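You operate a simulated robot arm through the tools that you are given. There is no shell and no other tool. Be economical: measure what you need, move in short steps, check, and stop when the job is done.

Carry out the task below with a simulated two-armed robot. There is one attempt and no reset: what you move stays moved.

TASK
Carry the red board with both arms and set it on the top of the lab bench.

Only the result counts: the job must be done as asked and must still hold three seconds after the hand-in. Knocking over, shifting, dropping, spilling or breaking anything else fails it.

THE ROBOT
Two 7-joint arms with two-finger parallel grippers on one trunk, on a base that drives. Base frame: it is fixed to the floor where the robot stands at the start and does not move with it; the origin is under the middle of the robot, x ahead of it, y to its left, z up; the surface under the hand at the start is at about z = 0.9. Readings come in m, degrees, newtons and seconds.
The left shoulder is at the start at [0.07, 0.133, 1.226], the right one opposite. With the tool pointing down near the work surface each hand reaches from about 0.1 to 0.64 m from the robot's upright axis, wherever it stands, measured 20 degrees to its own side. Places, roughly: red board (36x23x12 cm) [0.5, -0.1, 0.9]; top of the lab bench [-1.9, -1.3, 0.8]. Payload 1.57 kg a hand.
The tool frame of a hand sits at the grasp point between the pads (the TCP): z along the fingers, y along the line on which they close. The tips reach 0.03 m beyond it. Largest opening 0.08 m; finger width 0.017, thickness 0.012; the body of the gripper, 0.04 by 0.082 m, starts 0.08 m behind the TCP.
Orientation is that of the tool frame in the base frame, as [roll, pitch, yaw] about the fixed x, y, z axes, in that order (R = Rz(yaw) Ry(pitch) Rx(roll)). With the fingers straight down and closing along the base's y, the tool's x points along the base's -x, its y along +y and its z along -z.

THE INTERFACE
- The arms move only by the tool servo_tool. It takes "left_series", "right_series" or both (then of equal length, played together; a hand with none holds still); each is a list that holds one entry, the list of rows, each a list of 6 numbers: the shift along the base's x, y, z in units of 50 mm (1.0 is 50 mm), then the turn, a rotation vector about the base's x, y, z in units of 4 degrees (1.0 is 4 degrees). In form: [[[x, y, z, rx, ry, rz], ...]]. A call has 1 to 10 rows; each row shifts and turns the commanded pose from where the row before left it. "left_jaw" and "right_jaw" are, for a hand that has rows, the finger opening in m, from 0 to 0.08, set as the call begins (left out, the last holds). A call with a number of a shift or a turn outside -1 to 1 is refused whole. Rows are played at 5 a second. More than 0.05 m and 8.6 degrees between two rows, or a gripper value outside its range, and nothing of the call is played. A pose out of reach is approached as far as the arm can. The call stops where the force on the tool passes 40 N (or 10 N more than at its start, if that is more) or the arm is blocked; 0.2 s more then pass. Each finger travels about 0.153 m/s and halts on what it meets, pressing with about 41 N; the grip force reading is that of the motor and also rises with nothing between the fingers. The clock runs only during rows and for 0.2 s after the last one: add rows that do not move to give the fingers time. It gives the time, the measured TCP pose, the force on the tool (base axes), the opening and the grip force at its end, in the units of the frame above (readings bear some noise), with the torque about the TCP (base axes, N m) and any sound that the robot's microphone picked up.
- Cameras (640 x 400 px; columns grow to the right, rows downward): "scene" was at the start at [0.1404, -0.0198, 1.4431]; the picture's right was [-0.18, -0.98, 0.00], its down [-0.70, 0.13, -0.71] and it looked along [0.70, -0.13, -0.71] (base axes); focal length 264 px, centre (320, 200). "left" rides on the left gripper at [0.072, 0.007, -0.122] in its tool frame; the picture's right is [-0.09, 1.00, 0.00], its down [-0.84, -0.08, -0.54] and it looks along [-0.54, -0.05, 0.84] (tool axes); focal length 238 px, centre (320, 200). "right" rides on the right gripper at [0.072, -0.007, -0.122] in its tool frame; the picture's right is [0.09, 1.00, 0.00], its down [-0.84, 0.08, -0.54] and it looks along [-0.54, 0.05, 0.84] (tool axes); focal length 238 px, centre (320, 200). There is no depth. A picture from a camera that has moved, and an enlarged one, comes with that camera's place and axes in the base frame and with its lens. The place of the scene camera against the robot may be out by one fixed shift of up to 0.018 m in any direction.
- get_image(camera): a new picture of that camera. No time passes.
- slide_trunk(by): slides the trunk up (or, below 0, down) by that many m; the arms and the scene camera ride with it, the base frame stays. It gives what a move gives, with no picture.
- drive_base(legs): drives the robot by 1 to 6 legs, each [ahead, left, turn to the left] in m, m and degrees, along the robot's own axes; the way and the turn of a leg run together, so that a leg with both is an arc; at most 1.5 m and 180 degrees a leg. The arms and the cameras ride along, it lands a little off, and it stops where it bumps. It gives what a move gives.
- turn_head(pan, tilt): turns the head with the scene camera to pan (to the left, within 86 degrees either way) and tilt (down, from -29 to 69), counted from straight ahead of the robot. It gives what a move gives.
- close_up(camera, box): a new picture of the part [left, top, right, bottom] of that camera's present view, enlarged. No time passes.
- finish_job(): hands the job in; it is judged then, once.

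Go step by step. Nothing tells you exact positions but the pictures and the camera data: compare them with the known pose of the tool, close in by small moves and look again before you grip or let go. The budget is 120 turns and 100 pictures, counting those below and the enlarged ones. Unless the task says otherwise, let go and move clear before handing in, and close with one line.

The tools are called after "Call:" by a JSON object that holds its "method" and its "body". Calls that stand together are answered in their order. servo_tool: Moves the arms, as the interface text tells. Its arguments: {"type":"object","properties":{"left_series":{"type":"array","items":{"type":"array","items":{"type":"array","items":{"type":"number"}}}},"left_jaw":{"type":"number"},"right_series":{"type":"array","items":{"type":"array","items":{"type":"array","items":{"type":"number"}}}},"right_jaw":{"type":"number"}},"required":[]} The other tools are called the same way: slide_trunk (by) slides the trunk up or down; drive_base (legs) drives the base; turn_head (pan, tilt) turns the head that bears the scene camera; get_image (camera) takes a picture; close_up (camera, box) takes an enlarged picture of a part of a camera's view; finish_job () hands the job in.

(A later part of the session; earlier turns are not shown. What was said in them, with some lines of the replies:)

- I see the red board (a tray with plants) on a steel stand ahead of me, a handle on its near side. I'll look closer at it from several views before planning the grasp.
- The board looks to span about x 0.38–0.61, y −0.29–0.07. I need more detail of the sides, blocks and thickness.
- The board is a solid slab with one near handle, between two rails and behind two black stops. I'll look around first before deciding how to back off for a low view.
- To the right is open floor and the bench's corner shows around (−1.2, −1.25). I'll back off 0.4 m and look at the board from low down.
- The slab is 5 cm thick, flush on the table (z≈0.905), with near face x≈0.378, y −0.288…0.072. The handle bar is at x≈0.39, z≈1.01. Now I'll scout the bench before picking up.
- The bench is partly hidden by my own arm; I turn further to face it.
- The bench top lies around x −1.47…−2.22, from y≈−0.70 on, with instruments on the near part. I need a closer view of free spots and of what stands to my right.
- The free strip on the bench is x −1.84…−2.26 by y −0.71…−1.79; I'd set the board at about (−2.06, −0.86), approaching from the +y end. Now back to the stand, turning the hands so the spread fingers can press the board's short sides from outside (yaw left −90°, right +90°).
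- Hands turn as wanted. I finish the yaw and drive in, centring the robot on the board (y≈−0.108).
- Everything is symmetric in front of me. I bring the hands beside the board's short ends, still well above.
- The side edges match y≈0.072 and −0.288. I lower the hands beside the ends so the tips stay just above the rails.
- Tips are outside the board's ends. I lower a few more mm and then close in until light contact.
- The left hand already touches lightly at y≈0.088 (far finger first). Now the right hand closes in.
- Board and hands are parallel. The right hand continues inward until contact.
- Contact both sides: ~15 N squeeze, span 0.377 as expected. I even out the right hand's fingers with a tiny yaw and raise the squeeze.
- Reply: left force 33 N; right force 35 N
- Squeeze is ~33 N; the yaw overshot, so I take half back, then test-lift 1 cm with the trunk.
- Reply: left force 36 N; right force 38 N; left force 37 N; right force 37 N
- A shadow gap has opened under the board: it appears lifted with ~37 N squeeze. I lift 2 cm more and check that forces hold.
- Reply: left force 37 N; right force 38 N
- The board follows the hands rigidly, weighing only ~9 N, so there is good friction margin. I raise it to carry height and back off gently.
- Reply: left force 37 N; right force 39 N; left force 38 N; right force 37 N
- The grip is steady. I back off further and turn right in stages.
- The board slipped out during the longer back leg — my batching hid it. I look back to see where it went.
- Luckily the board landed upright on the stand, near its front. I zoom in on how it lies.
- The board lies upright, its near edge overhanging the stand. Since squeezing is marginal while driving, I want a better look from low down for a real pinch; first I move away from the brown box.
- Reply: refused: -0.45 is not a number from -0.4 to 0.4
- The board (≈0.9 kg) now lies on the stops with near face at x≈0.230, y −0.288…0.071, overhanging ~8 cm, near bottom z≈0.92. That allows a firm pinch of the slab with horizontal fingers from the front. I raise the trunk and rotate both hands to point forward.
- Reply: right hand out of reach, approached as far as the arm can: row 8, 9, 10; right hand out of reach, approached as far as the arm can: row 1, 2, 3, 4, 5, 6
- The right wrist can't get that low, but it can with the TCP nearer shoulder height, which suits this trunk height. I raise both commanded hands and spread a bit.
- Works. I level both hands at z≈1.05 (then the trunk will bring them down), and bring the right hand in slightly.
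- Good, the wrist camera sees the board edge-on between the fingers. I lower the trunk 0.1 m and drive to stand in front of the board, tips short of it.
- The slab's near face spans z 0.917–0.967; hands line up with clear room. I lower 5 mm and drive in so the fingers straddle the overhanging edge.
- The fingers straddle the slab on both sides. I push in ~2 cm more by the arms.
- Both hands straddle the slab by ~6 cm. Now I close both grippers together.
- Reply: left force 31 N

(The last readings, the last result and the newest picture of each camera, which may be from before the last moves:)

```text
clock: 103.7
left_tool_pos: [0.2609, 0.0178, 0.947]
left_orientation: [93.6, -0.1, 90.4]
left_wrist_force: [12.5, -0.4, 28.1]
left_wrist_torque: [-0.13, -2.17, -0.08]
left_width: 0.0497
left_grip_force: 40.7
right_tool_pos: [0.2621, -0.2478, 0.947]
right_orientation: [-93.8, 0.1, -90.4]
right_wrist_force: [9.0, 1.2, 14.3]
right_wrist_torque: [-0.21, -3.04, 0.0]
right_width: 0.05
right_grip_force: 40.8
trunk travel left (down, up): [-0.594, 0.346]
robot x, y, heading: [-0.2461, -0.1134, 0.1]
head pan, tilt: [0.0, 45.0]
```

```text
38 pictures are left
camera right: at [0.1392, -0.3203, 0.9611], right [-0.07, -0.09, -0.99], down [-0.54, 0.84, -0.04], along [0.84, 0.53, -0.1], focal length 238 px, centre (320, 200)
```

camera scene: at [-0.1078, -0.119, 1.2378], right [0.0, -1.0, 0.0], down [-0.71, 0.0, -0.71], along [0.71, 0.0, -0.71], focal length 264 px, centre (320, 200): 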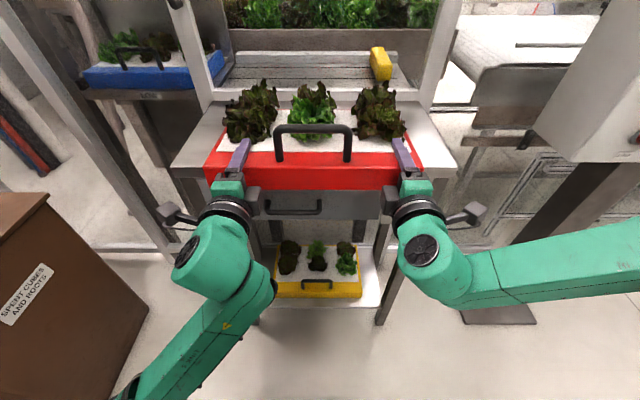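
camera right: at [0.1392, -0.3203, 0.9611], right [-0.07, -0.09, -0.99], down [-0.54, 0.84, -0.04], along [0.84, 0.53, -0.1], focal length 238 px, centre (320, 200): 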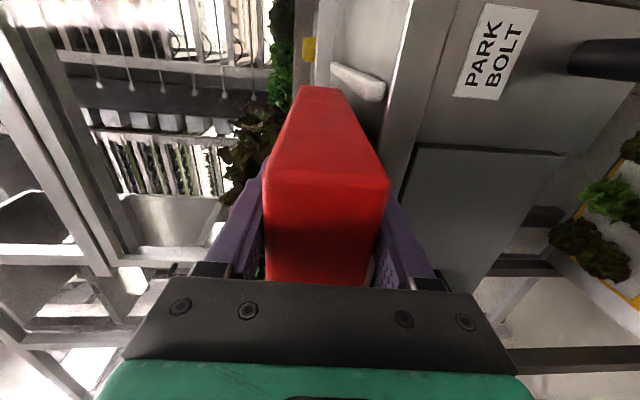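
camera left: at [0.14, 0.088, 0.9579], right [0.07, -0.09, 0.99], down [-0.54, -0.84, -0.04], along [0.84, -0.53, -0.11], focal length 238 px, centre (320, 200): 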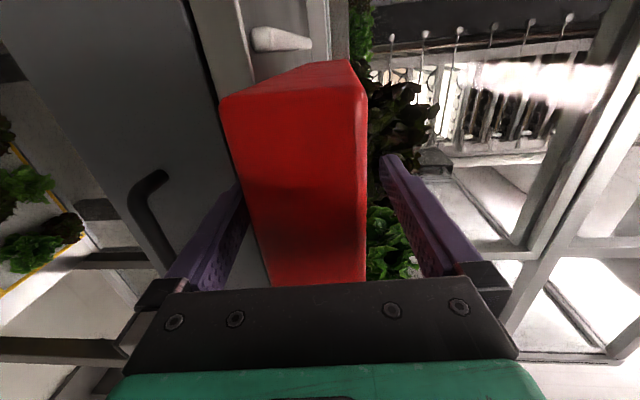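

Both grip the 5 cm slab with 41 N. Now a small lift to see the load.

Call:
{"method": "slide_trunk", "body": {"by": 0.015}}

Call:
{"method": "slide_trunk", "body": {"by": 0.03}}

Call:
{"method": "get_image", "body": {"camera": "right"}}

Call:
{"method": "get_image", "body": {"camera": "scene"}}

```text
clock: 104.4
left_tool_pos: [0.2638, 0.0161, 0.9529]
left_orientation: [94.6, -0.1, 90.5]
left_wrist_force: [-5.2, -1.2, 2.8]
left_wrist_torque: [-1.1, 1.22, -0.61]
left_width: 0.0496
left_grip_force: 41.3
right_tool_pos: [0.2637, -0.2494, 0.9546]
right_orientation: [-94.9, 0.0, -90.6]
right_wrist_force: [5.8, 1.2, -9.8]
right_wrist_torque: [-0.81, -0.65, -0.93]
right_width: 0.0501
right_grip_force: 40.8
trunk travel left (down, up): [-0.609, 0.331]
robot x, y, heading: [-0.2444, -0.1152, 0.1]
head pan, tilt: [0.0, 45.0]
```

```text
clock: 105.1
left_tool_pos: [0.2645, 0.0163, 0.9859]
left_orientation: [94.3, -0.1, 90.5]
left_wrist_force: [-2.1, 0.2, 2.2]
left_wrist_torque: [-1.02, 1.16, -0.13]
left_width: 0.0501
left_grip_force: 41.2
right_tool_pos: [0.2641, -0.2487, 0.987]
right_orientation: [-94.4, 0.2, -90.3]
right_wrist_force: [1.6, 0.9, -11.2]
right_wrist_torque: [-0.89, -0.57, -0.32]
right_width: 0.05
right_grip_force: 41.3
trunk travel left (down, up): [-0.639, 0.301]
robot x, y, heading: [-0.2477, -0.1137, 0.2]
head pan, tilt: [0.0, 45.0]
```

```text
37 pictures are left
camera right: at [0.1422, -0.3202, 1.0027], right [-0.08, -0.09, -0.99], down [-0.54, 0.84, -0.03], along [0.84, 0.53, -0.11], focal length 238 px, centre (320, 200)
```

right: 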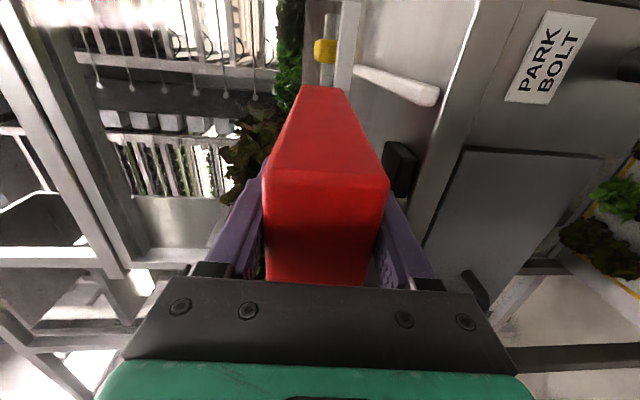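

```text
36 pictures are left
camera scene: at [-0.1034, -0.1188, 1.2819], right [0.0, -1.0, 0.0], down [-0.71, 0.0, -0.71], along [0.71, 0.0, -0.71], focal length 264 px, centre (320, 200)
```

scene: 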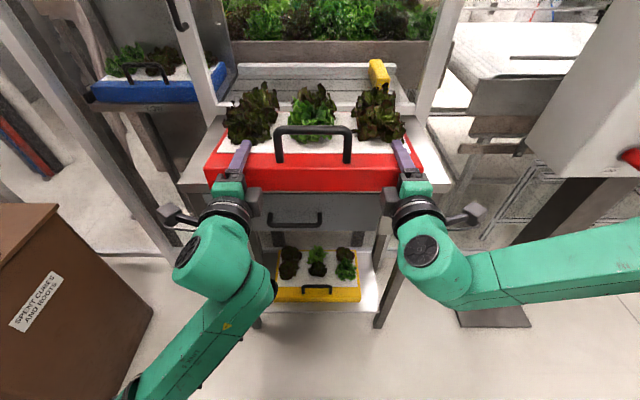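

The pinch carries the full ~9 N cleanly. I raise it and back off in short legs, checking each.

Call:
{"method": "slide_trunk", "body": {"by": 0.05}}

Call:
{"method": "drive_base", "body": {"legs": [[-0.15, 0, 0]]}}

Call:
{"method": "get_image", "body": {"camera": "scene"}}

```text
clock: 106.0
left_tool_pos: [0.2648, 0.0166, 1.0362]
left_orientation: [94.3, -0.1, 90.5]
left_wrist_force: [2.2, 1.7, 1.7]
left_wrist_torque: [-0.94, 1.05, 0.13]
left_width: 0.05
left_grip_force: 41.1
right_tool_pos: [0.2639, -0.2491, 1.037]
right_orientation: [-94.4, 0.1, -90.4]
right_wrist_force: [-1.7, -1.5, -11.1]
right_wrist_torque: [-0.94, -0.46, 0.4]
right_width: 0.0497
right_grip_force: 41.5
trunk travel left (down, up): [-0.689, 0.251]
robot x, y, heading: [-0.2501, -0.114, 0.0]
head pan, tilt: [0.0, 45.0]
```

```text
clock: 107.4
left_tool_pos: [0.1142, 0.0176, 1.0363]
left_orientation: [94.3, -0.1, 90.5]
left_wrist_force: [5.7, 2.3, 1.4]
left_wrist_torque: [-0.71, 0.79, 0.54]
left_width: 0.0496
left_grip_force: 41.2
right_tool_pos: [0.1145, -0.2498, 1.0358]
right_orientation: [-94.3, 0.2, -90.4]
right_wrist_force: [-5.7, -2.4, -9.6]
right_wrist_torque: [-0.83, -0.24, 1.05]
right_width: 0.0501
right_grip_force: 41.4
trunk travel left (down, up): [-0.689, 0.251]
robot x, y, heading: [-0.398, -0.1156, -0.1]
head pan, tilt: [0.0, 45.0]
```

```text
35 pictures are left
camera scene: at [-0.2532, -0.119, 1.3317], right [0.0, -1.0, 0.0], down [-0.71, 0.0, -0.71], along [0.71, 0.0, -0.71], focal length 264 px, centre (320, 200)
```

scene: 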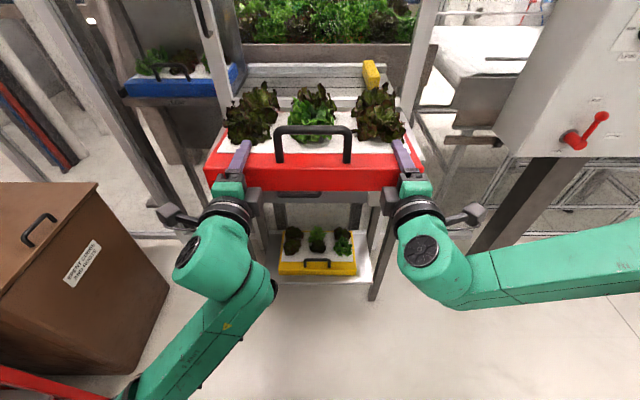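

Holding firm. Continue back, then start turning right in small increments, checking each result.

Call:
{"method": "drive_base", "body": {"legs": [[-0.2, 0, 0]]}}

Call:
{"method": "get_image", "body": {"camera": "right"}}

```text
clock: 109.0
left_tool_pos: [-0.0847, 0.016, 1.0356]
left_orientation: [94.3, -0.1, 90.4]
left_wrist_force: [-1.4, -1.8, -1.7]
left_wrist_torque: [-0.4, 1.19, 0.06]
left_width: 0.0499
left_grip_force: 41.2
right_tool_pos: [-0.0852, -0.2492, 1.0367]
right_orientation: [-94.5, 0.1, -90.5]
right_wrist_force: [1.3, 1.3, -7.0]
right_wrist_torque: [-0.47, -0.61, -0.34]
right_width: 0.05
right_grip_force: 40.4
trunk travel left (down, up): [-0.689, 0.251]
robot x, y, heading: [-0.5979, -0.1154, -0.1]
head pan, tilt: [0.0, 45.0]
```

```text
34 pictures are left
camera right: at [-0.2072, -0.3208, 1.0526], right [-0.08, -0.09, -0.99], down [-0.54, 0.84, -0.03], along [0.84, 0.53, -0.11], focal length 238 px, centre (320, 200)
```

right: 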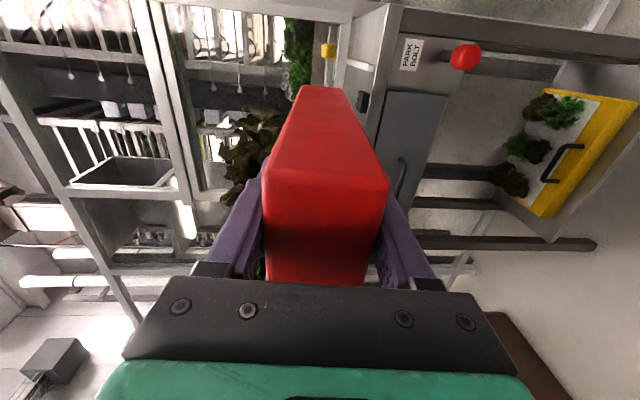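

Call:
{"method": "drive_base", "body": {"legs": [[0, 0, -30]]}}

```text
clock: 110.9
left_tool_pos: [-0.0904, -0.2601, 1.0363]
left_orientation: [94.3, -0.1, 59.9]
left_wrist_force: [-0.9, 0.0, -1.2]
left_wrist_torque: [0.28, 1.23, 0.12]
left_width: 0.0499
left_grip_force: 41.3
right_tool_pos: [-0.2254, -0.4904, 1.0371]
right_orientation: [-94.4, 0.0, -121.0]
right_wrist_force: [0.9, 0.0, -7.0]
right_wrist_torque: [-0.71, -0.3, -0.35]
right_width: 0.0501
right_grip_force: 40.8
trunk travel left (down, up): [-0.689, 0.251]
robot x, y, heading: [-0.5971, -0.1173, -30.5]
head pan, tilt: [0.0, 45.0]
```

Stable through the turn. I turn the remaining 60° to face −y.

Call:
{"method": "drive_base", "body": {"legs": [[0, 0, -30]]}}

Call:
{"method": "drive_base", "body": {"legs": [[0, 0, -29.5]]}}

Call:
{"method": "get_image", "body": {"camera": "scene"}}

```text
clock: 112.8
left_tool_pos: [-0.2321, -0.495, 1.0356]
left_orientation: [94.3, -0.1, 29.9]
left_wrist_force: [-0.7, 0.4, -2.0]
left_wrist_torque: [0.84, 0.97, 0.12]
left_width: 0.0499
left_grip_force: 40.8
right_tool_pos: [-0.4626, -0.6255, 1.0374]
right_orientation: [-94.4, -0.1, -151.1]
right_wrist_force: [0.6, 0.6, -7.2]
right_wrist_torque: [-0.76, 0.01, -0.29]
right_width: 0.0499
right_grip_force: 40.8
trunk travel left (down, up): [-0.689, 0.251]
robot x, y, heading: [-0.5972, -0.1161, -60.7]
head pan, tilt: [0.0, 45.0]
```

```text
clock: 114.6
left_tool_pos: [-0.4612, -0.6217, 1.0357]
left_orientation: [94.4, -0.1, 1.0]
left_wrist_force: [-0.4, 0.0, -1.6]
left_wrist_torque: [1.15, 0.4, 0.1]
left_width: 0.05
left_grip_force: 40.8
right_tool_pos: [-0.7271, -0.6275, 1.0358]
right_orientation: [-94.4, 0.0, -179.9]
right_wrist_force: [0.5, -1.0, -6.9]
right_wrist_torque: [-0.61, 0.4, -0.3]
right_width: 0.0502
right_grip_force: 40.9
trunk travel left (down, up): [-0.689, 0.251]
robot x, y, heading: [-0.5998, -0.1125, -89.1]
head pan, tilt: [0.0, 45.0]
```

```text
33 pictures are left
camera scene: at [-0.5849, -0.2523, 1.3318], right [-1.0, -0.01, 0.0], down [-0.01, 0.71, -0.71], along [0.01, -0.71, -0.71], focal length 264 px, centre (320, 200)
```

scene: 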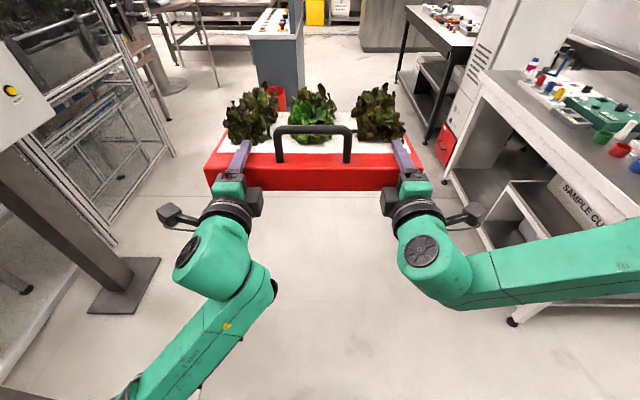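

Board is in front of me facing −y. I back up slightly to clear the bench's end and strafe right in stages.

Call:
{"method": "drive_base", "body": {"legs": [[-0.15, 0, -0.9]]}}

Call:
{"method": "drive_base", "body": {"legs": [[0, -0.5, 0]]}}

Call:
{"method": "turn_head", "body": {"pan": -50, "tilt": 35}}

Call:
{"method": "get_image", "body": {"camera": "scene"}}

```text
clock: 116.0
left_tool_pos: [-0.469, -0.4752, 1.0359]
left_orientation: [94.4, -0.1, 0.2]
left_wrist_force: [-0.1, 0.8, -1.9]
left_wrist_torque: [1.06, 0.37, -0.03]
left_width: 0.05
left_grip_force: 40.6
right_tool_pos: [-0.7348, -0.4737, 1.0351]
right_orientation: [-94.5, 0.0, 179.3]
right_wrist_force: [0.1, -0.7, -6.7]
right_wrist_torque: [-0.5, 0.33, -0.28]
right_width: 0.0499
right_grip_force: 41.0
trunk travel left (down, up): [-0.689, 0.251]
robot x, y, heading: [-0.5973, 0.0382, -90.4]
head pan, tilt: [0.0, 45.0]
```

```text
clock: 118.9
left_tool_pos: [-0.9631, -0.4725, 1.0346]
left_orientation: [94.3, -0.1, 0.8]
left_wrist_force: [-0.9, 0.9, -2.3]
left_wrist_torque: [0.95, 0.33, 0.08]
left_width: 0.0497
left_grip_force: 41.5
right_tool_pos: [-1.2275, -0.4739, 1.0371]
right_orientation: [-94.5, 0.0, 179.9]
right_wrist_force: [-0.1, -0.3, -7.0]
right_wrist_torque: [-0.41, 0.33, -0.2]
right_width: 0.0499
right_grip_force: 41.0
trunk travel left (down, up): [-0.689, 0.251]
robot x, y, heading: [-1.0991, 0.039, -89.8]
head pan, tilt: [0.0, 45.0]
```

```text
clock: 120.1
left_tool_pos: [-0.9621, -0.4724, 1.0357]
left_orientation: [94.4, -0.2, 0.8]
left_wrist_force: [-0.9, 1.8, -2.8]
left_wrist_torque: [0.93, 0.29, -0.05]
left_width: 0.05
left_grip_force: 41.3
right_tool_pos: [-1.2288, -0.4748, 1.0367]
right_orientation: [-94.6, 0.0, 179.9]
right_wrist_force: [1.0, -1.3, -6.2]
right_wrist_torque: [-0.34, 0.3, -0.28]
right_width: 0.0499
right_grip_force: 40.6
trunk travel left (down, up): [-0.689, 0.251]
robot x, y, heading: [-1.0968, 0.037, -89.4]
head pan, tilt: [-50.0, 35.0]
```

```text
32 pictures are left
camera scene: at [-1.153, -0.0766, 1.3467], right [-0.65, 0.76, 0.0], down [0.44, 0.37, -0.82], along [-0.62, -0.53, -0.57], focal length 264 px, centre (320, 200)
```

scene: 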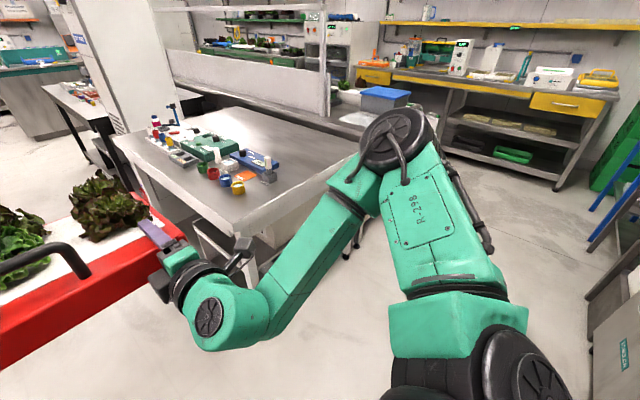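

The way is clear. I continue strafing right.

Call:
{"method": "drive_base", "body": {"legs": [[0.03, -0.5, 0]]}}

Call:
{"method": "drive_base", "body": {"legs": [[0.02, -0.47, -0.5]]}}

Call:
{"method": "turn_head", "body": {"pan": 0, "tilt": 42}}

Call:
{"method": "get_image", "body": {"camera": "scene"}}

```text
clock: 123.0
left_tool_pos: [-1.4611, -0.5039, 1.0362]
left_orientation: [94.4, -0.1, 0.7]
left_wrist_force: [0.5, 0.1, -2.3]
left_wrist_torque: [0.92, 0.36, -0.06]
left_width: 0.0497
left_grip_force: 41.1
right_tool_pos: [-1.7265, -0.5056, 1.0368]
right_orientation: [-94.5, 0.0, 179.8]
right_wrist_force: [-0.2, 0.0, -6.5]
right_wrist_torque: [-0.36, 0.36, 0.02]
right_width: 0.0498
right_grip_force: 41.0
trunk travel left (down, up): [-0.689, 0.251]
robot x, y, heading: [-1.593, 0.0049, -89.7]
head pan, tilt: [-50.0, 35.0]
```

```text
clock: 125.8
left_tool_pos: [-1.9298, -0.5256, 1.037]
left_orientation: [94.4, 0.0, 0.6]
left_wrist_force: [0.5, 1.2, -1.2]
left_wrist_torque: [1.08, 0.38, 0.04]
left_width: 0.0499
left_grip_force: 40.5
right_tool_pos: [-2.195, -0.5269, 1.0368]
right_orientation: [-94.6, -0.1, 179.7]
right_wrist_force: [0.8, -0.8, -5.9]
right_wrist_torque: [-0.49, 0.36, -0.2]
right_width: 0.0497
right_grip_force: 41.0
trunk travel left (down, up): [-0.689, 0.251]
robot x, y, heading: [-2.0661, -0.017, -89.8]
head pan, tilt: [-50.0, 35.0]
```

```text
clock: 127.0
left_tool_pos: [-1.9291, -0.5248, 1.0356]
left_orientation: [94.4, 0.0, 0.6]
left_wrist_force: [0.2, 1.6, -1.7]
left_wrist_torque: [0.97, 0.31, -0.08]
left_width: 0.0497
left_grip_force: 41.2
right_tool_pos: [-2.195, -0.5256, 1.0356]
right_orientation: [-94.6, 0.0, 179.7]
right_wrist_force: [-0.2, -1.2, -5.7]
right_wrist_torque: [-0.39, 0.27, -0.24]
right_width: 0.0498
right_grip_force: 40.8
trunk travel left (down, up): [-0.689, 0.251]
robot x, y, heading: [-2.0605, -0.0117, -90.0]
head pan, tilt: [0.0, 42.0]
```

```text
31 pictures are left
camera scene: at [-2.0509, -0.156, 1.3362], right [-1.0, 0.0, 0.0], down [0.0, 0.67, -0.74], along [0.0, -0.74, -0.67], focal length 264 px, centre (320, 200)
```

scene: 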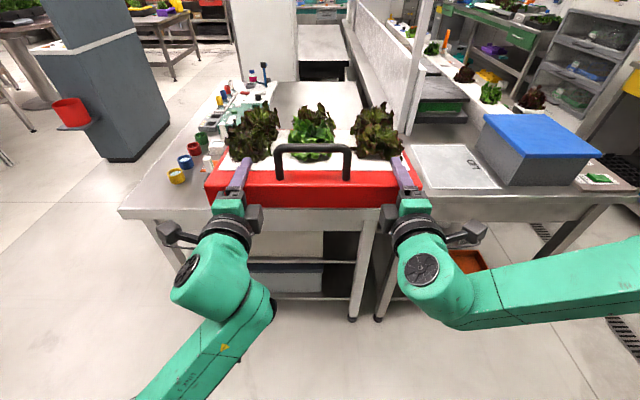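

I'm at the bench end. I zoom in to pin down the bench's right edge and the blue instrument before placing.

Call:
{"method": "close_up", "body": {"camera": "scene", "box": [110, 60, 450, 260]}}

Call:
{"method": "get_image", "body": {"camera": "right"}}

Call:
{"method": "get_image", "body": {"camera": "left"}}

```text
1.88 times, centred on (280, 160) of scene
camera zoom: at [-2.0509, -0.156, 1.3362], right [-1.0, 0.0, 0.0], down [0.0, 0.67, -0.74], along [0.0, -0.74, -0.67], focal length 498 px, centre (395, 275)
```

zoom: 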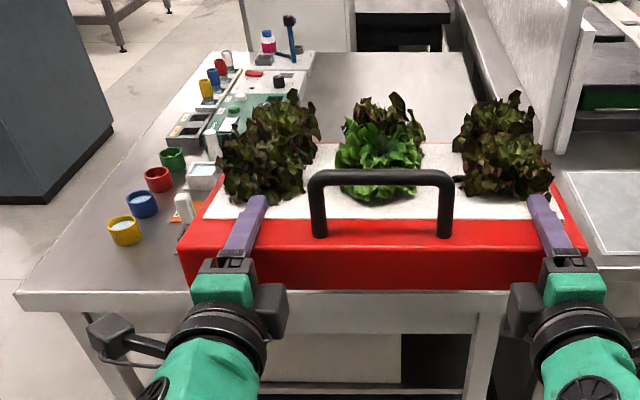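

```text
29 pictures are left
camera right: at [-2.2674, -0.4053, 1.0523], right [-0.09, 0.08, -0.99], down [0.84, 0.54, -0.04], along [0.53, -0.84, -0.12], focal length 238 px, centre (320, 200)
```

right: 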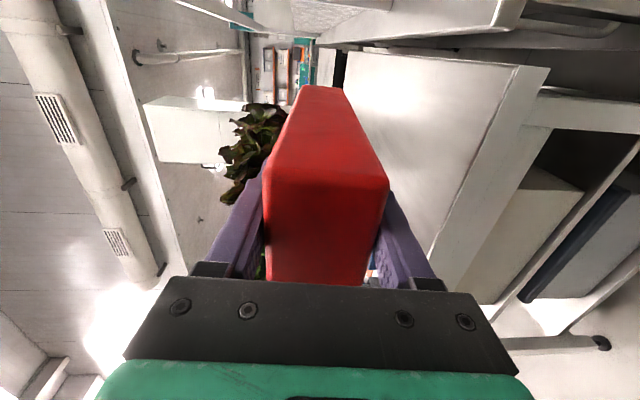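

```text
28 pictures are left
camera left: at [-1.8594, -0.404, 1.0517], right [-0.09, -0.08, 0.99], down [-0.84, 0.54, -0.04], along [-0.53, -0.84, -0.12], focal length 238 px, centre (320, 200)
```

left: 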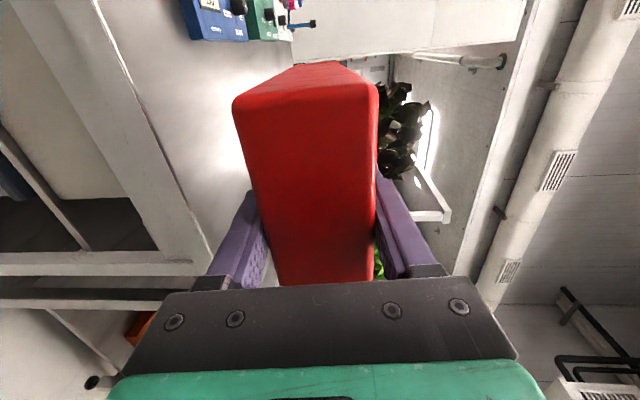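

The bench's right edge is x≈−2.27, the board will occupy x −1.875…−2.24, 5 cm clear of the blue box. Plan: level the board, set it with its near ~7 cm overhanging (fingers outside the bench edge), open, withdraw, then push it fully on. First I level it by ~4.4°.

Call:
{"method": "servo_tool", "body": {"left_series": [[[0, 0, 0, -0.28, 0, 0], [0, 0, 0, -0.28, 0, 0], [0, 0, 0, -0.28, 0, 0], [0, 0, 0, -0.26, 0, 0], [0, 0, 0, 0, 0, 0]]], "right_series": [[[0, 0, 0, -0.28, 0, 0], [0, 0, 0, -0.28, 0, 0], [0, 0, 0, -0.28, 0, 0], [0, 0, 0, -0.26, 0, 0], [0, 0, 0, 0, 0, 0]]]}}

Call:
{"method": "get_image", "body": {"camera": "right"}}

```text
clock: 128.2
left_tool_pos: [-1.9305, -0.5261, 1.0349]
left_orientation: [90.0, 0.0, 0.5]
left_wrist_force: [-8.0, -2.1, -0.7]
left_wrist_torque: [1.34, 0.32, 0.75]
left_width: 0.0498
left_grip_force: 40.8
right_tool_pos: [-2.197, -0.5262, 1.0363]
right_orientation: [-90.1, 0.0, 179.8]
right_wrist_force: [9.2, 1.9, -8.4]
right_wrist_torque: [-0.77, 0.81, -0.43]
right_width: 0.0498
right_grip_force: 40.5
trunk travel left (down, up): [-0.689, 0.251]
robot x, y, heading: [-2.0605, -0.0165, -90.1]
head pan, tilt: [0.0, 42.0]
```

```text
27 pictures are left
camera right: at [-2.2681, -0.4044, 1.043], right [-0.09, 0.0, -1.0], down [0.84, 0.54, -0.08], along [0.54, -0.84, -0.05], focal length 238 px, centre (320, 200)
```

right: 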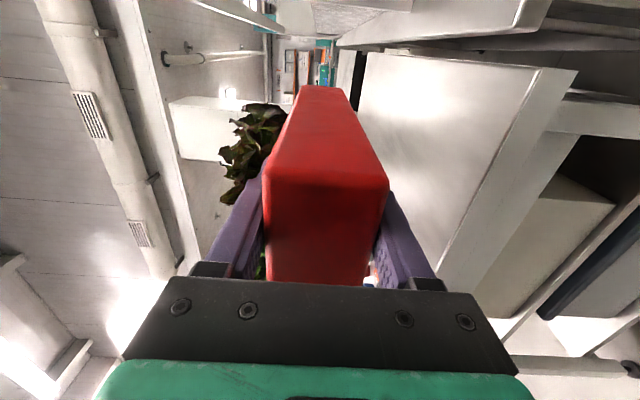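

Level now; the bench front edge is y≈−0.703, top z≈0.80. I drive ahead so fingertips stay just outside that edge.

Call:
{"method": "drive_base", "body": {"legs": [[0.13, 0, 0]]}}

Call:
{"method": "slide_trunk", "body": {"by": -0.15}}

Call:
{"method": "get_image", "body": {"camera": "right"}}

Call:
{"method": "get_image", "body": {"camera": "left"}}

Call:
{"method": "get_image", "body": {"camera": "scene"}}

```text
clock: 129.5
left_tool_pos: [-1.9298, -0.6595, 1.036]
left_orientation: [89.9, 0.0, 0.5]
left_wrist_force: [-14.9, 0.1, 0.6]
left_wrist_torque: [1.1, 0.44, -0.13]
left_width: 0.0498
left_grip_force: 41.1
right_tool_pos: [-2.1966, -0.6589, 1.0374]
right_orientation: [-90.1, 0.0, 179.9]
right_wrist_force: [14.4, 0.6, -8.5]
right_wrist_torque: [-0.53, 0.87, 0.36]
right_width: 0.0499
right_grip_force: 41.0
trunk travel left (down, up): [-0.689, 0.251]
robot x, y, heading: [-2.0597, -0.1484, -90.0]
head pan, tilt: [0.0, 42.0]
```

```text
clock: 131.3
left_tool_pos: [-1.9301, -0.6591, 0.8851]
left_orientation: [90.0, 0.0, 0.5]
left_wrist_force: [-0.9, 1.0, -1.4]
left_wrist_torque: [1.46, 0.33, -0.12]
left_width: 0.0502
left_grip_force: 40.9
right_tool_pos: [-2.1964, -0.6608, 0.8875]
right_orientation: [-90.1, 0.0, 179.8]
right_wrist_force: [0.8, -1.1, -5.9]
right_wrist_torque: [-0.86, 0.43, -0.19]
right_width: 0.05
right_grip_force: 41.2
trunk travel left (down, up): [-0.539, 0.401]
robot x, y, heading: [-2.0622, -0.1516, -89.9]
head pan, tilt: [0.0, 42.0]
```

```text
26 pictures are left
camera right: at [-2.2677, -0.5384, 0.8931], right [-0.09, 0.0, -1.0], down [0.84, 0.54, -0.08], along [0.54, -0.84, -0.05], focal length 238 px, centre (320, 200)
```

right: 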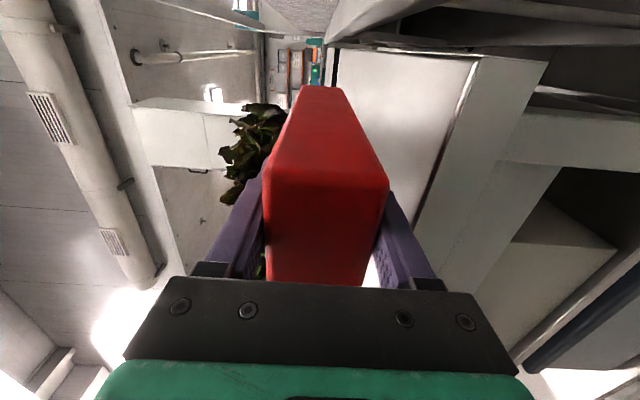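

```text
25 pictures are left
camera left: at [-1.8592, -0.5364, 0.8916], right [-0.09, 0.0, 1.0], down [-0.84, 0.53, -0.08], along [-0.53, -0.84, -0.05], focal length 238 px, centre (320, 200)
```

left: 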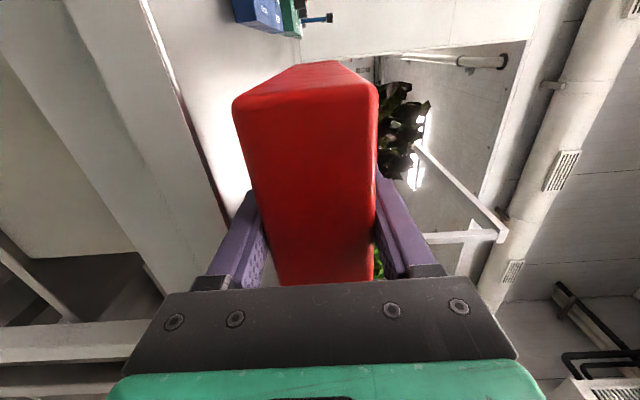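

```text
24 pictures are left
camera scene: at [-2.0504, -0.2898, 1.1862], right [-1.0, 0.0, 0.0], down [0.0, 0.67, -0.74], along [0.0, -0.74, -0.67], focal length 264 px, centre (320, 200)
```

scene: 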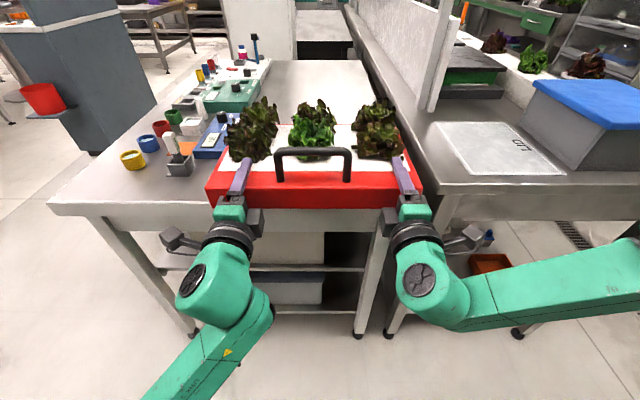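

Geometry is as planned: fingertips just outside the edge, board above free bench. I lower nearly to contact.

Call:
{"method": "slide_trunk", "body": {"by": -0.05}}

Call:
{"method": "slide_trunk", "body": {"by": -0.006}}

Call:
{"method": "get_image", "body": {"camera": "right"}}

```text
clock: 132.2
left_tool_pos: [-1.9294, -0.6587, 0.8361]
left_orientation: [90.0, 0.2, 0.6]
left_wrist_force: [-1.1, 0.2, -2.2]
left_wrist_torque: [1.36, 0.38, -0.12]
left_width: 0.05
left_grip_force: 40.6
right_tool_pos: [-2.1957, -0.6601, 0.8363]
right_orientation: [-90.1, 0.0, 179.8]
right_wrist_force: [-0.2, -1.6, -6.4]
right_wrist_torque: [-0.79, 0.47, -0.09]
right_width: 0.0497
right_grip_force: 41.0
trunk travel left (down, up): [-0.489, 0.451]
robot x, y, heading: [-2.0593, -0.1467, -90.4]
head pan, tilt: [0.0, 42.0]
```

```text
clock: 132.7
left_tool_pos: [-1.9292, -0.6591, 0.8293]
left_orientation: [89.9, 0.0, 0.5]
left_wrist_force: [-0.4, 0.5, -1.8]
left_wrist_torque: [1.32, 0.39, -0.12]
left_width: 0.0499
left_grip_force: 40.7
right_tool_pos: [-2.1959, -0.66, 0.8305]
right_orientation: [-90.1, 0.0, 179.7]
right_wrist_force: [0.7, -1.4, -6.7]
right_wrist_torque: [-0.77, 0.46, -0.06]
right_width: 0.0499
right_grip_force: 41.3
trunk travel left (down, up): [-0.483, 0.457]
robot x, y, heading: [-2.0609, -0.1464, -89.9]
head pan, tilt: [0.0, 42.0]
```

```text
23 pictures are left
camera right: at [-2.2677, -0.5383, 0.837], right [-0.09, 0.0, -1.0], down [0.84, 0.54, -0.08], along [0.54, -0.84, -0.05], focal length 238 px, centre (320, 200)
```

right: 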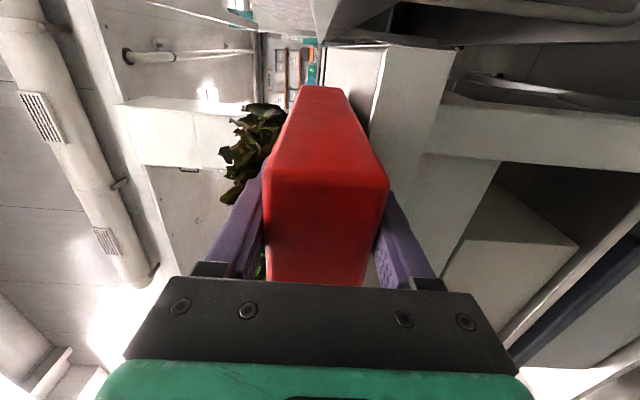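

Call:
{"method": "slide_trunk", "body": {"by": -0.004}}

Call:
{"method": "slide_trunk", "body": {"by": -0.002}}

```text
clock: 133.3
left_tool_pos: [-1.9297, -0.6598, 0.8247]
left_orientation: [90.0, 0.0, 0.5]
left_wrist_force: [-1.3, -0.7, -0.2]
left_wrist_torque: [1.26, 0.32, -0.01]
left_width: 0.0499
left_grip_force: 41.6
right_tool_pos: [-2.1958, -0.6602, 0.8267]
right_orientation: [-90.1, 0.0, 179.8]
right_wrist_force: [0.7, 0.0, -8.1]
right_wrist_torque: [-1.0, 0.39, -0.07]
right_width: 0.0498
right_grip_force: 41.0
trunk travel left (down, up): [-0.479, 0.461]
robot x, y, heading: [-2.0623, -0.151, -89.8]
head pan, tilt: [0.0, 42.0]
```

```text
clock: 133.8
left_tool_pos: [-1.9291, -0.6579, 0.8258]
left_orientation: [89.7, 0.0, 0.5]
left_wrist_force: [-0.7, -5.9, 9.5]
left_wrist_torque: [1.83, -0.3, 0.38]
left_width: 0.0499
left_grip_force: 41.2
right_tool_pos: [-2.1965, -0.6589, 0.8264]
right_orientation: [-90.0, 0.1, 179.8]
right_wrist_force: [4.1, 0.6, -4.7]
right_wrist_torque: [-1.92, -0.11, -0.47]
right_width: 0.0498
right_grip_force: 40.8
trunk travel left (down, up): [-0.477, 0.463]
robot x, y, heading: [-2.0632, -0.1475, -90.0]
head pan, tilt: [0.0, 42.0]
```

Contact on the left side has begun; 2 mm more to seat both.

Call:
{"method": "slide_trunk", "body": {"by": -0.002}}

Call:
{"method": "get_image", "body": {"camera": "left"}}

Call:
{"method": "get_image", "body": {"camera": "scene"}}

```text
clock: 134.3
left_tool_pos: [-1.9291, -0.6573, 0.8242]
left_orientation: [89.5, 0.0, 0.4]
left_wrist_force: [-4.2, -11.1, 21.2]
left_wrist_torque: [1.82, -0.46, 1.02]
left_width: 0.05
left_grip_force: 40.8
right_tool_pos: [-2.196, -0.6582, 0.8246]
right_orientation: [-89.8, 0.0, 179.7]
right_wrist_force: [5.3, 1.0, -1.3]
right_wrist_torque: [-2.61, -0.38, -0.71]
right_width: 0.0497
right_grip_force: 40.9
trunk travel left (down, up): [-0.475, 0.465]
robot x, y, heading: [-2.0606, -0.1486, -90.0]
head pan, tilt: [0.0, 42.0]
```

```text
22 pictures are left
camera left: at [-1.8597, -0.5347, 0.8303], right [-0.09, 0.01, 1.0], down [-0.84, 0.53, -0.08], along [-0.53, -0.85, -0.04], focal length 238 px, centre (320, 200)
```

left: 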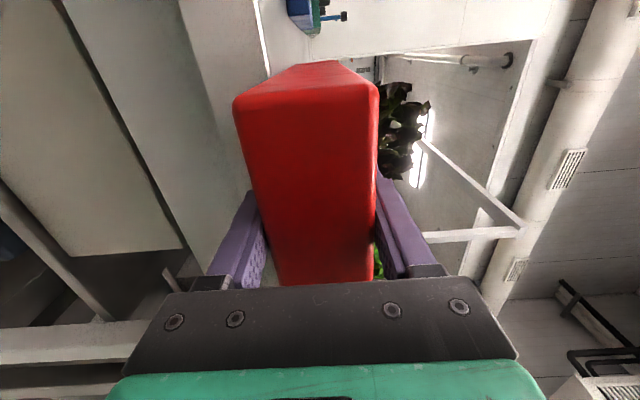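

```text
21 pictures are left
camera scene: at [-2.0514, -0.2876, 1.1228], right [-1.0, 0.0, 0.0], down [0.0, 0.67, -0.74], along [0.0, -0.74, -0.67], focal length 264 px, centre (320, 200)
```

scene: 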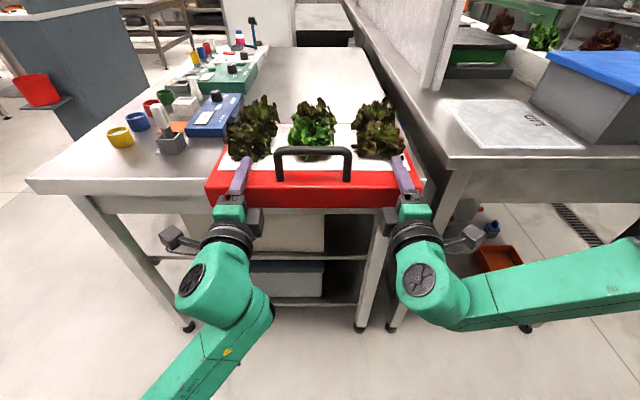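

The board is seated on the bench (load transferred). I open both grippers gently.

Call:
{"method": "servo_tool", "body": {"left_series": [[[0, 0, 0.02, 0, 0, 0], [0, 0, 0, 0, 0, 0], [0, 0, 0, 0, 0, 0]]], "right_series": [[[0, 0, 0, 0, 0, 0], [0, 0, 0, 0, 0, 0], [0, 0, 0, 0, 0, 0]]], "left_jaw": 0.062, "right_jaw": 0.062}}

Call:
{"method": "get_image", "body": {"camera": "scene"}}

Call:
{"method": "get_image", "body": {"camera": "left"}}

Call:
{"method": "get_image", "body": {"camera": "right"}}

```text
clock: 135.1
left_tool_pos: [-1.9285, -0.6571, 0.823]
left_orientation: [89.9, 0.0, 0.6]
left_wrist_force: [0.3, -0.1, -0.3]
left_wrist_torque: [0.0, 0.02, 0.0]
left_width: 0.0619
left_grip_force: 0.0
right_tool_pos: [-2.1959, -0.6595, 0.8242]
right_orientation: [-90.1, 0.0, 179.8]
right_wrist_force: [0.5, 0.2, -0.1]
right_wrist_torque: [0.01, 0.0, 0.0]
right_width: 0.0621
right_grip_force: 0.1
trunk travel left (down, up): [-0.475, 0.465]
robot x, y, heading: [-2.0608, -0.1494, -89.7]
head pan, tilt: [0.0, 42.0]
```

```text
20 pictures are left
camera scene: at [-2.0505, -0.2884, 1.1224], right [-1.0, 0.0, 0.0], down [0.0, 0.67, -0.74], along [0.0, -0.74, -0.67], focal length 264 px, centre (320, 200)
```

scene: 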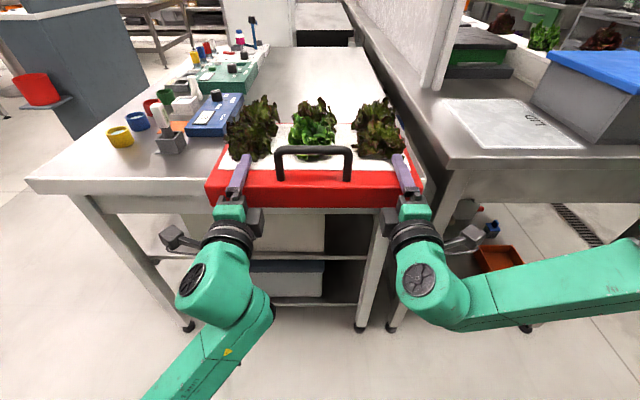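

```text
19 pictures are left
camera left: at [-1.8595, -0.5354, 0.8295], right [-0.09, 0.0, 1.0], down [-0.84, 0.53, -0.08], along [-0.53, -0.84, -0.05], focal length 238 px, centre (320, 200)
```

left: 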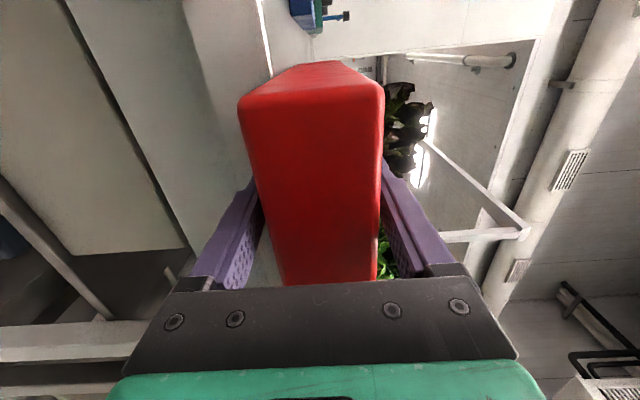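

```text
18 pictures are left
camera right: at [-2.2678, -0.5373, 0.8296], right [-0.09, 0.0, -1.0], down [0.84, 0.54, -0.08], along [0.54, -0.84, -0.05], focal length 238 px, centre (320, 200)
```

right: 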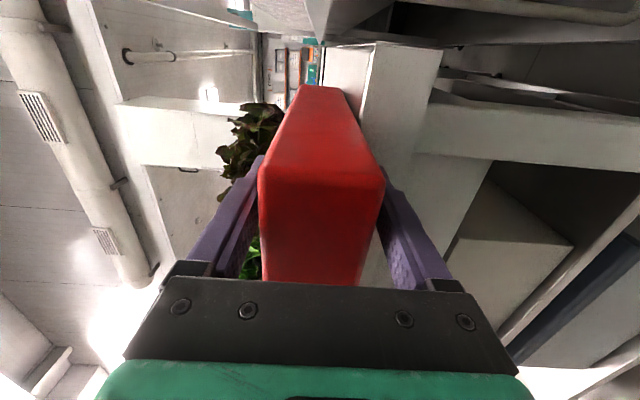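

The board rests by itself; hands carry nothing. I back straight out.

Call:
{"method": "drive_base", "body": {"legs": [[-0.1, 0, 0]]}}

Call:
{"method": "get_image", "body": {"camera": "scene"}}

```text
clock: 136.3
left_tool_pos: [-1.9289, -0.5565, 0.8238]
left_orientation: [89.8, 0.1, 0.6]
left_wrist_force: [0.3, 0.4, 0.3]
left_wrist_torque: [0.02, -0.04, -0.03]
left_width: 0.062
left_grip_force: 0.1
right_tool_pos: [-2.1954, -0.5576, 0.8236]
right_orientation: [-90.0, 0.0, 179.9]
right_wrist_force: [0.4, 0.8, 0.2]
right_wrist_torque: [-0.02, 0.0, -0.02]
right_width: 0.0622
right_grip_force: 0.1
trunk travel left (down, up): [-0.475, 0.465]
robot x, y, heading: [-2.0624, -0.0469, -90.0]
head pan, tilt: [0.0, 42.0]
```

```text
17 pictures are left
camera scene: at [-2.0506, -0.1863, 1.1225], right [-1.0, 0.0, 0.0], down [0.0, 0.67, -0.74], along [0.0, -0.74, -0.67], focal length 264 px, centre (320, 200)
```

scene: 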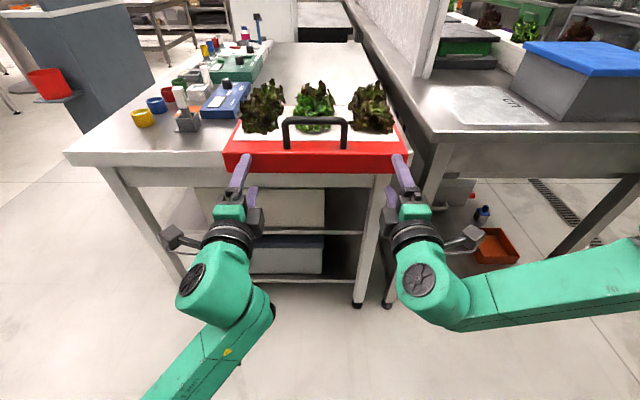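

Call:
{"method": "close_up", "body": {"camera": "scene", "box": [200, 60, 460, 220]}}

Call:
{"method": "get_image", "body": {"camera": "right"}}

```text
2.46 times, centred on (330, 140) of scene
camera zoom: at [-2.0506, -0.1863, 1.1225], right [-1.0, 0.0, 0.0], down [0.0, 0.67, -0.74], along [0.0, -0.74, -0.67], focal length 651 px, centre (295, 348)
```

zoom: 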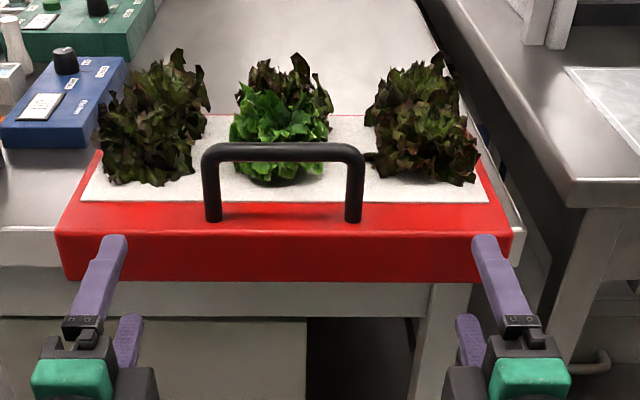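

```text
15 pictures are left
camera right: at [-2.2674, -0.4359, 0.83], right [-0.09, 0.0, -1.0], down [0.84, 0.54, -0.08], along [0.54, -0.84, -0.05], focal length 238 px, centre (320, 200)
```

right: 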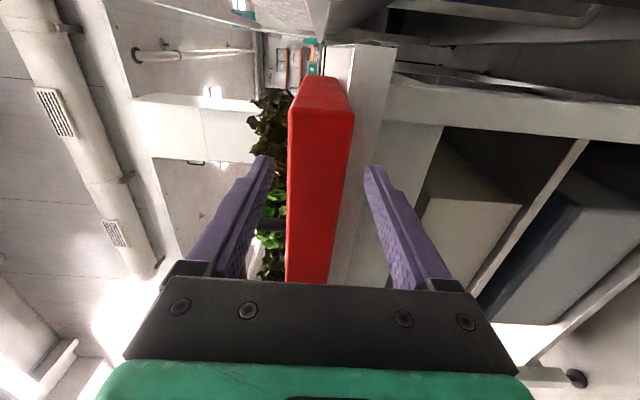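

The board sits on the bench with ~7 cm overhang. I close the fingers and push it gently further on with both fingertips.

Call:
{"method": "servo_tool", "body": {"left_series": [[[0, 0, 0, 0, 0, 0], [0, 0, 0, 0, 0, 0], [0, 0, 0, 0, 0, 0], [0, 0, 0, 0, 0, 0]]], "right_series": [[[0, 0, 0, 0, 0, 0], [0, 0, 0, 0, 0, 0], [0, 0, 0, 0, 0, 0], [0, 0, 0, 0, 0, 0]]], "left_jaw": 0.0, "right_jaw": 0.0}}

Call:
{"method": "drive_base", "body": {"legs": [[0.05, 0, 0]]}}

Call:
{"method": "drive_base", "body": {"legs": [[0.04, 0, 0]]}}

Call:
{"method": "get_image", "body": {"camera": "scene"}}

```text
clock: 137.3
left_tool_pos: [-1.9294, -0.556, 0.8243]
left_orientation: [89.9, -0.1, 0.6]
left_wrist_force: [0.0, -0.2, 0.9]
left_wrist_torque: [0.0, -0.03, 0.03]
left_width: 0.0
left_grip_force: 21.5
right_tool_pos: [-2.1944, -0.5589, 0.8232]
right_orientation: [-90.1, 0.0, 179.8]
right_wrist_force: [-0.2, -0.4, 0.2]
right_wrist_torque: [0.02, -0.04, 0.01]
right_width: 0.0001
right_grip_force: 21.3
trunk travel left (down, up): [-0.475, 0.465]
robot x, y, heading: [-2.0576, -0.0474, -89.6]
head pan, tilt: [0.0, 42.0]
```

```text
clock: 138.2
left_tool_pos: [-1.9304, -0.6085, 0.8222]
left_orientation: [90.0, 0.0, 0.5]
left_wrist_force: [0.9, -0.6, -0.6]
left_wrist_torque: [0.02, 0.0, 0.03]
left_width: 0.0
left_grip_force: 21.4
right_tool_pos: [-2.1958, -0.6094, 0.8226]
right_orientation: [-90.2, 0.1, 179.8]
right_wrist_force: [-0.6, 0.8, -1.4]
right_wrist_torque: [0.0, 0.0, 0.01]
right_width: 0.0
right_grip_force: 21.5
trunk travel left (down, up): [-0.475, 0.465]
robot x, y, heading: [-2.0619, -0.1049, -89.7]
head pan, tilt: [0.0, 42.0]
```

```text
clock: 139.1
left_tool_pos: [-1.9298, -0.6466, 0.823]
left_orientation: [90.0, 0.1, 0.5]
left_wrist_force: [0.6, 0.0, -0.9]
left_wrist_torque: [-0.03, -0.02, 0.0]
left_width: 0.0
left_grip_force: 20.7
right_tool_pos: [-2.1958, -0.6488, 0.8225]
right_orientation: [-90.1, -0.1, 179.9]
right_wrist_force: [0.1, 0.2, 0.3]
right_wrist_torque: [0.02, -0.04, -0.02]
right_width: 0.0003
right_grip_force: 21.0
trunk travel left (down, up): [-0.475, 0.465]
robot x, y, heading: [-2.0615, -0.1365, -89.7]
head pan, tilt: [0.0, 42.0]
```

```text
14 pictures are left
camera scene: at [-2.0505, -0.2779, 1.1222], right [-1.0, 0.0, 0.0], down [0.0, 0.67, -0.74], along [0.0, -0.74, -0.67], focal length 264 px, centre (320, 200)
```

scene: 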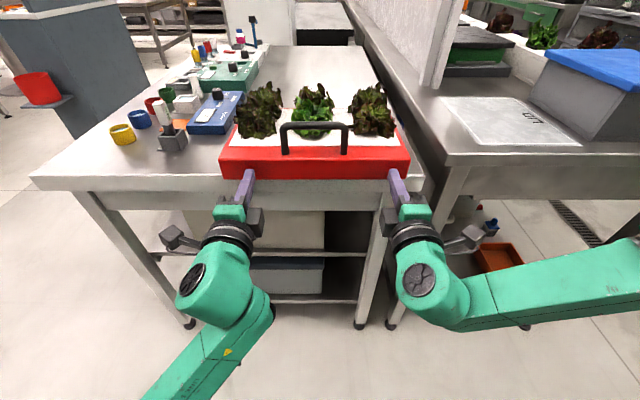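

The board slid on. I check the clearance to the blue box before pushing the last few cm.

Call:
{"method": "close_up", "body": {"camera": "scene", "box": [140, 70, 440, 230]}}

```text
2.13 times, centred on (290, 150) of scene
camera zoom: at [-2.0505, -0.2779, 1.1222], right [-1.0, 0.0, 0.0], down [0.0, 0.67, -0.74], along [0.0, -0.74, -0.67], focal length 564 px, centre (384, 307)
```

zoom: 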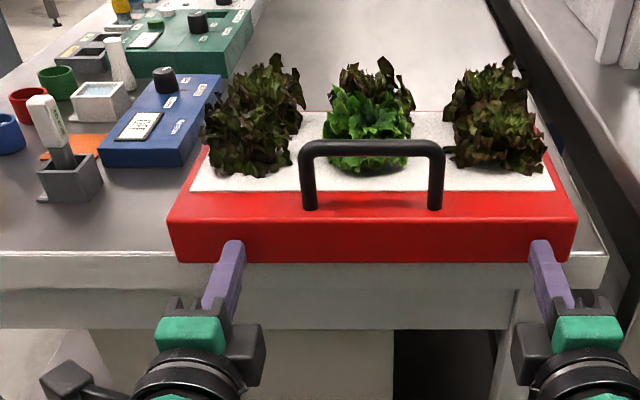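

About 3–4 cm clearance to the blue box remains along the way, and ~2.5 cm of overhang is left. I push 4.5 cm more.

Call:
{"method": "drive_base", "body": {"legs": [[0.045, 0, 0]]}}

Call:
{"method": "close_up", "body": {"camera": "scene", "box": [140, 70, 440, 230]}}

Call:
{"method": "get_image", "body": {"camera": "right"}}

```text
clock: 140.0
left_tool_pos: [-1.928, -0.6922, 0.8226]
left_orientation: [89.9, 0.0, 0.6]
left_wrist_force: [-0.5, -0.6, -0.3]
left_wrist_torque: [-0.01, -0.01, -0.02]
left_width: 0.0
left_grip_force: 21.0
right_tool_pos: [-2.1943, -0.694, 0.8227]
right_orientation: [-90.1, 0.0, 179.9]
right_wrist_force: [0.8, 0.1, -0.2]
right_wrist_torque: [-0.02, 0.01, 0.03]
right_width: 0.0001
right_grip_force: 21.3
trunk travel left (down, up): [-0.475, 0.465]
robot x, y, heading: [-2.06, -0.1842, -90.0]
head pan, tilt: [0.0, 42.0]
```

```text
2.13 times, centred on (290, 150) of scene
camera zoom: at [-2.0502, -0.3235, 1.1222], right [-1.0, 0.0, 0.0], down [0.0, 0.67, -0.74], along [0.0, -0.74, -0.67], focal length 564 px, centre (384, 307)
```

zoom: 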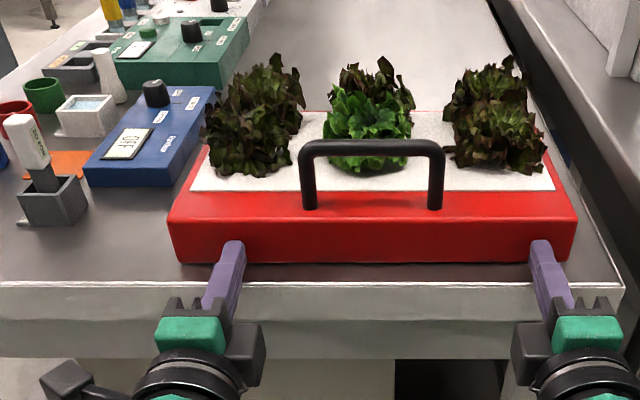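

```text
11 pictures are left
camera right: at [-2.2671, -0.5724, 0.8291], right [-0.09, 0.0, -1.0], down [0.84, 0.54, -0.08], along [0.54, -0.84, -0.05], focal length 238 px, centre (320, 200)
```

right: 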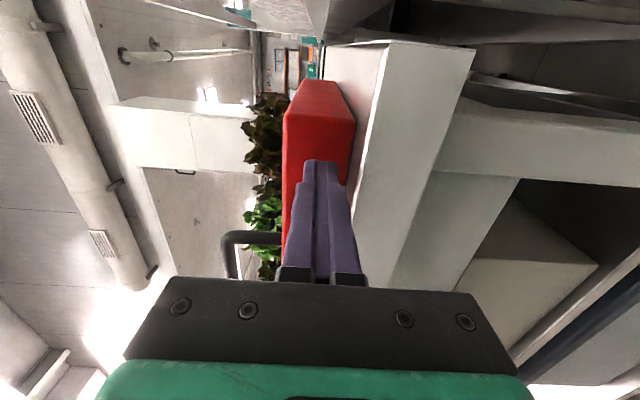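

The whole board now lies on the bench top, ~2 cm inside its front edge and clear of the blue box. I back the hands away and verify.

Call:
{"method": "drive_base", "body": {"legs": [[-0.15, 0, 0]]}}

Call:
{"method": "get_image", "body": {"camera": "scene"}}

```text
clock: 141.4
left_tool_pos: [-1.928, -0.5379, 0.8233]
left_orientation: [90.0, 0.0, 0.9]
left_wrist_force: [-0.6, 0.1, -0.9]
left_wrist_torque: [0.0, 0.0, -0.01]
left_width: 0.0001
left_grip_force: 21.3
right_tool_pos: [-2.1938, -0.5383, 0.8245]
right_orientation: [-90.0, 0.0, -179.9]
right_wrist_force: [0.3, 0.6, -0.3]
right_wrist_torque: [0.01, -0.02, 0.01]
right_width: 0.0001
right_grip_force: 21.5
trunk travel left (down, up): [-0.475, 0.465]
robot x, y, heading: [-2.0597, -0.0277, -89.7]
head pan, tilt: [0.0, 42.0]
```

```text
10 pictures are left
camera scene: at [-2.0506, -0.168, 1.1225], right [-1.0, -0.01, 0.0], down [0.0, 0.67, -0.74], along [0.01, -0.74, -0.67], focal length 264 px, centre (320, 200)
```

scene: 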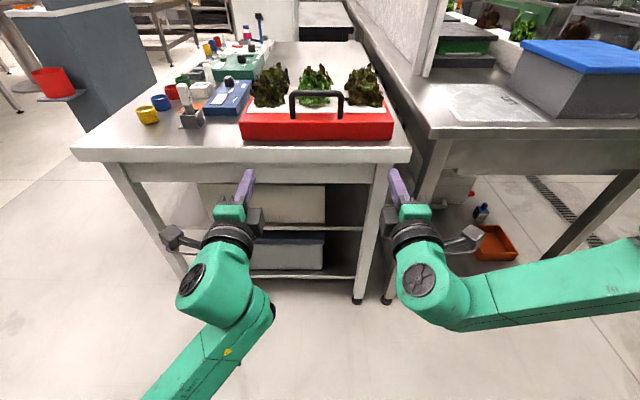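

The board rests flat on the bench top, nothing else on the bench has been disturbed, and the hands are clear. I hand in.

Call:
{"method": "finish_job", "body": {}}

```text
The job is handed in.
```

The red board is on the lab bench top, flat and fully on it, with both hands clear. On the first try it slipped from my side squeeze while I was backing away from the stand. It fell a few centimetres and landed upright on the stand, and I re-gripped it by its edge with both arms. I saw no sign that anything else was knocked or shifted.
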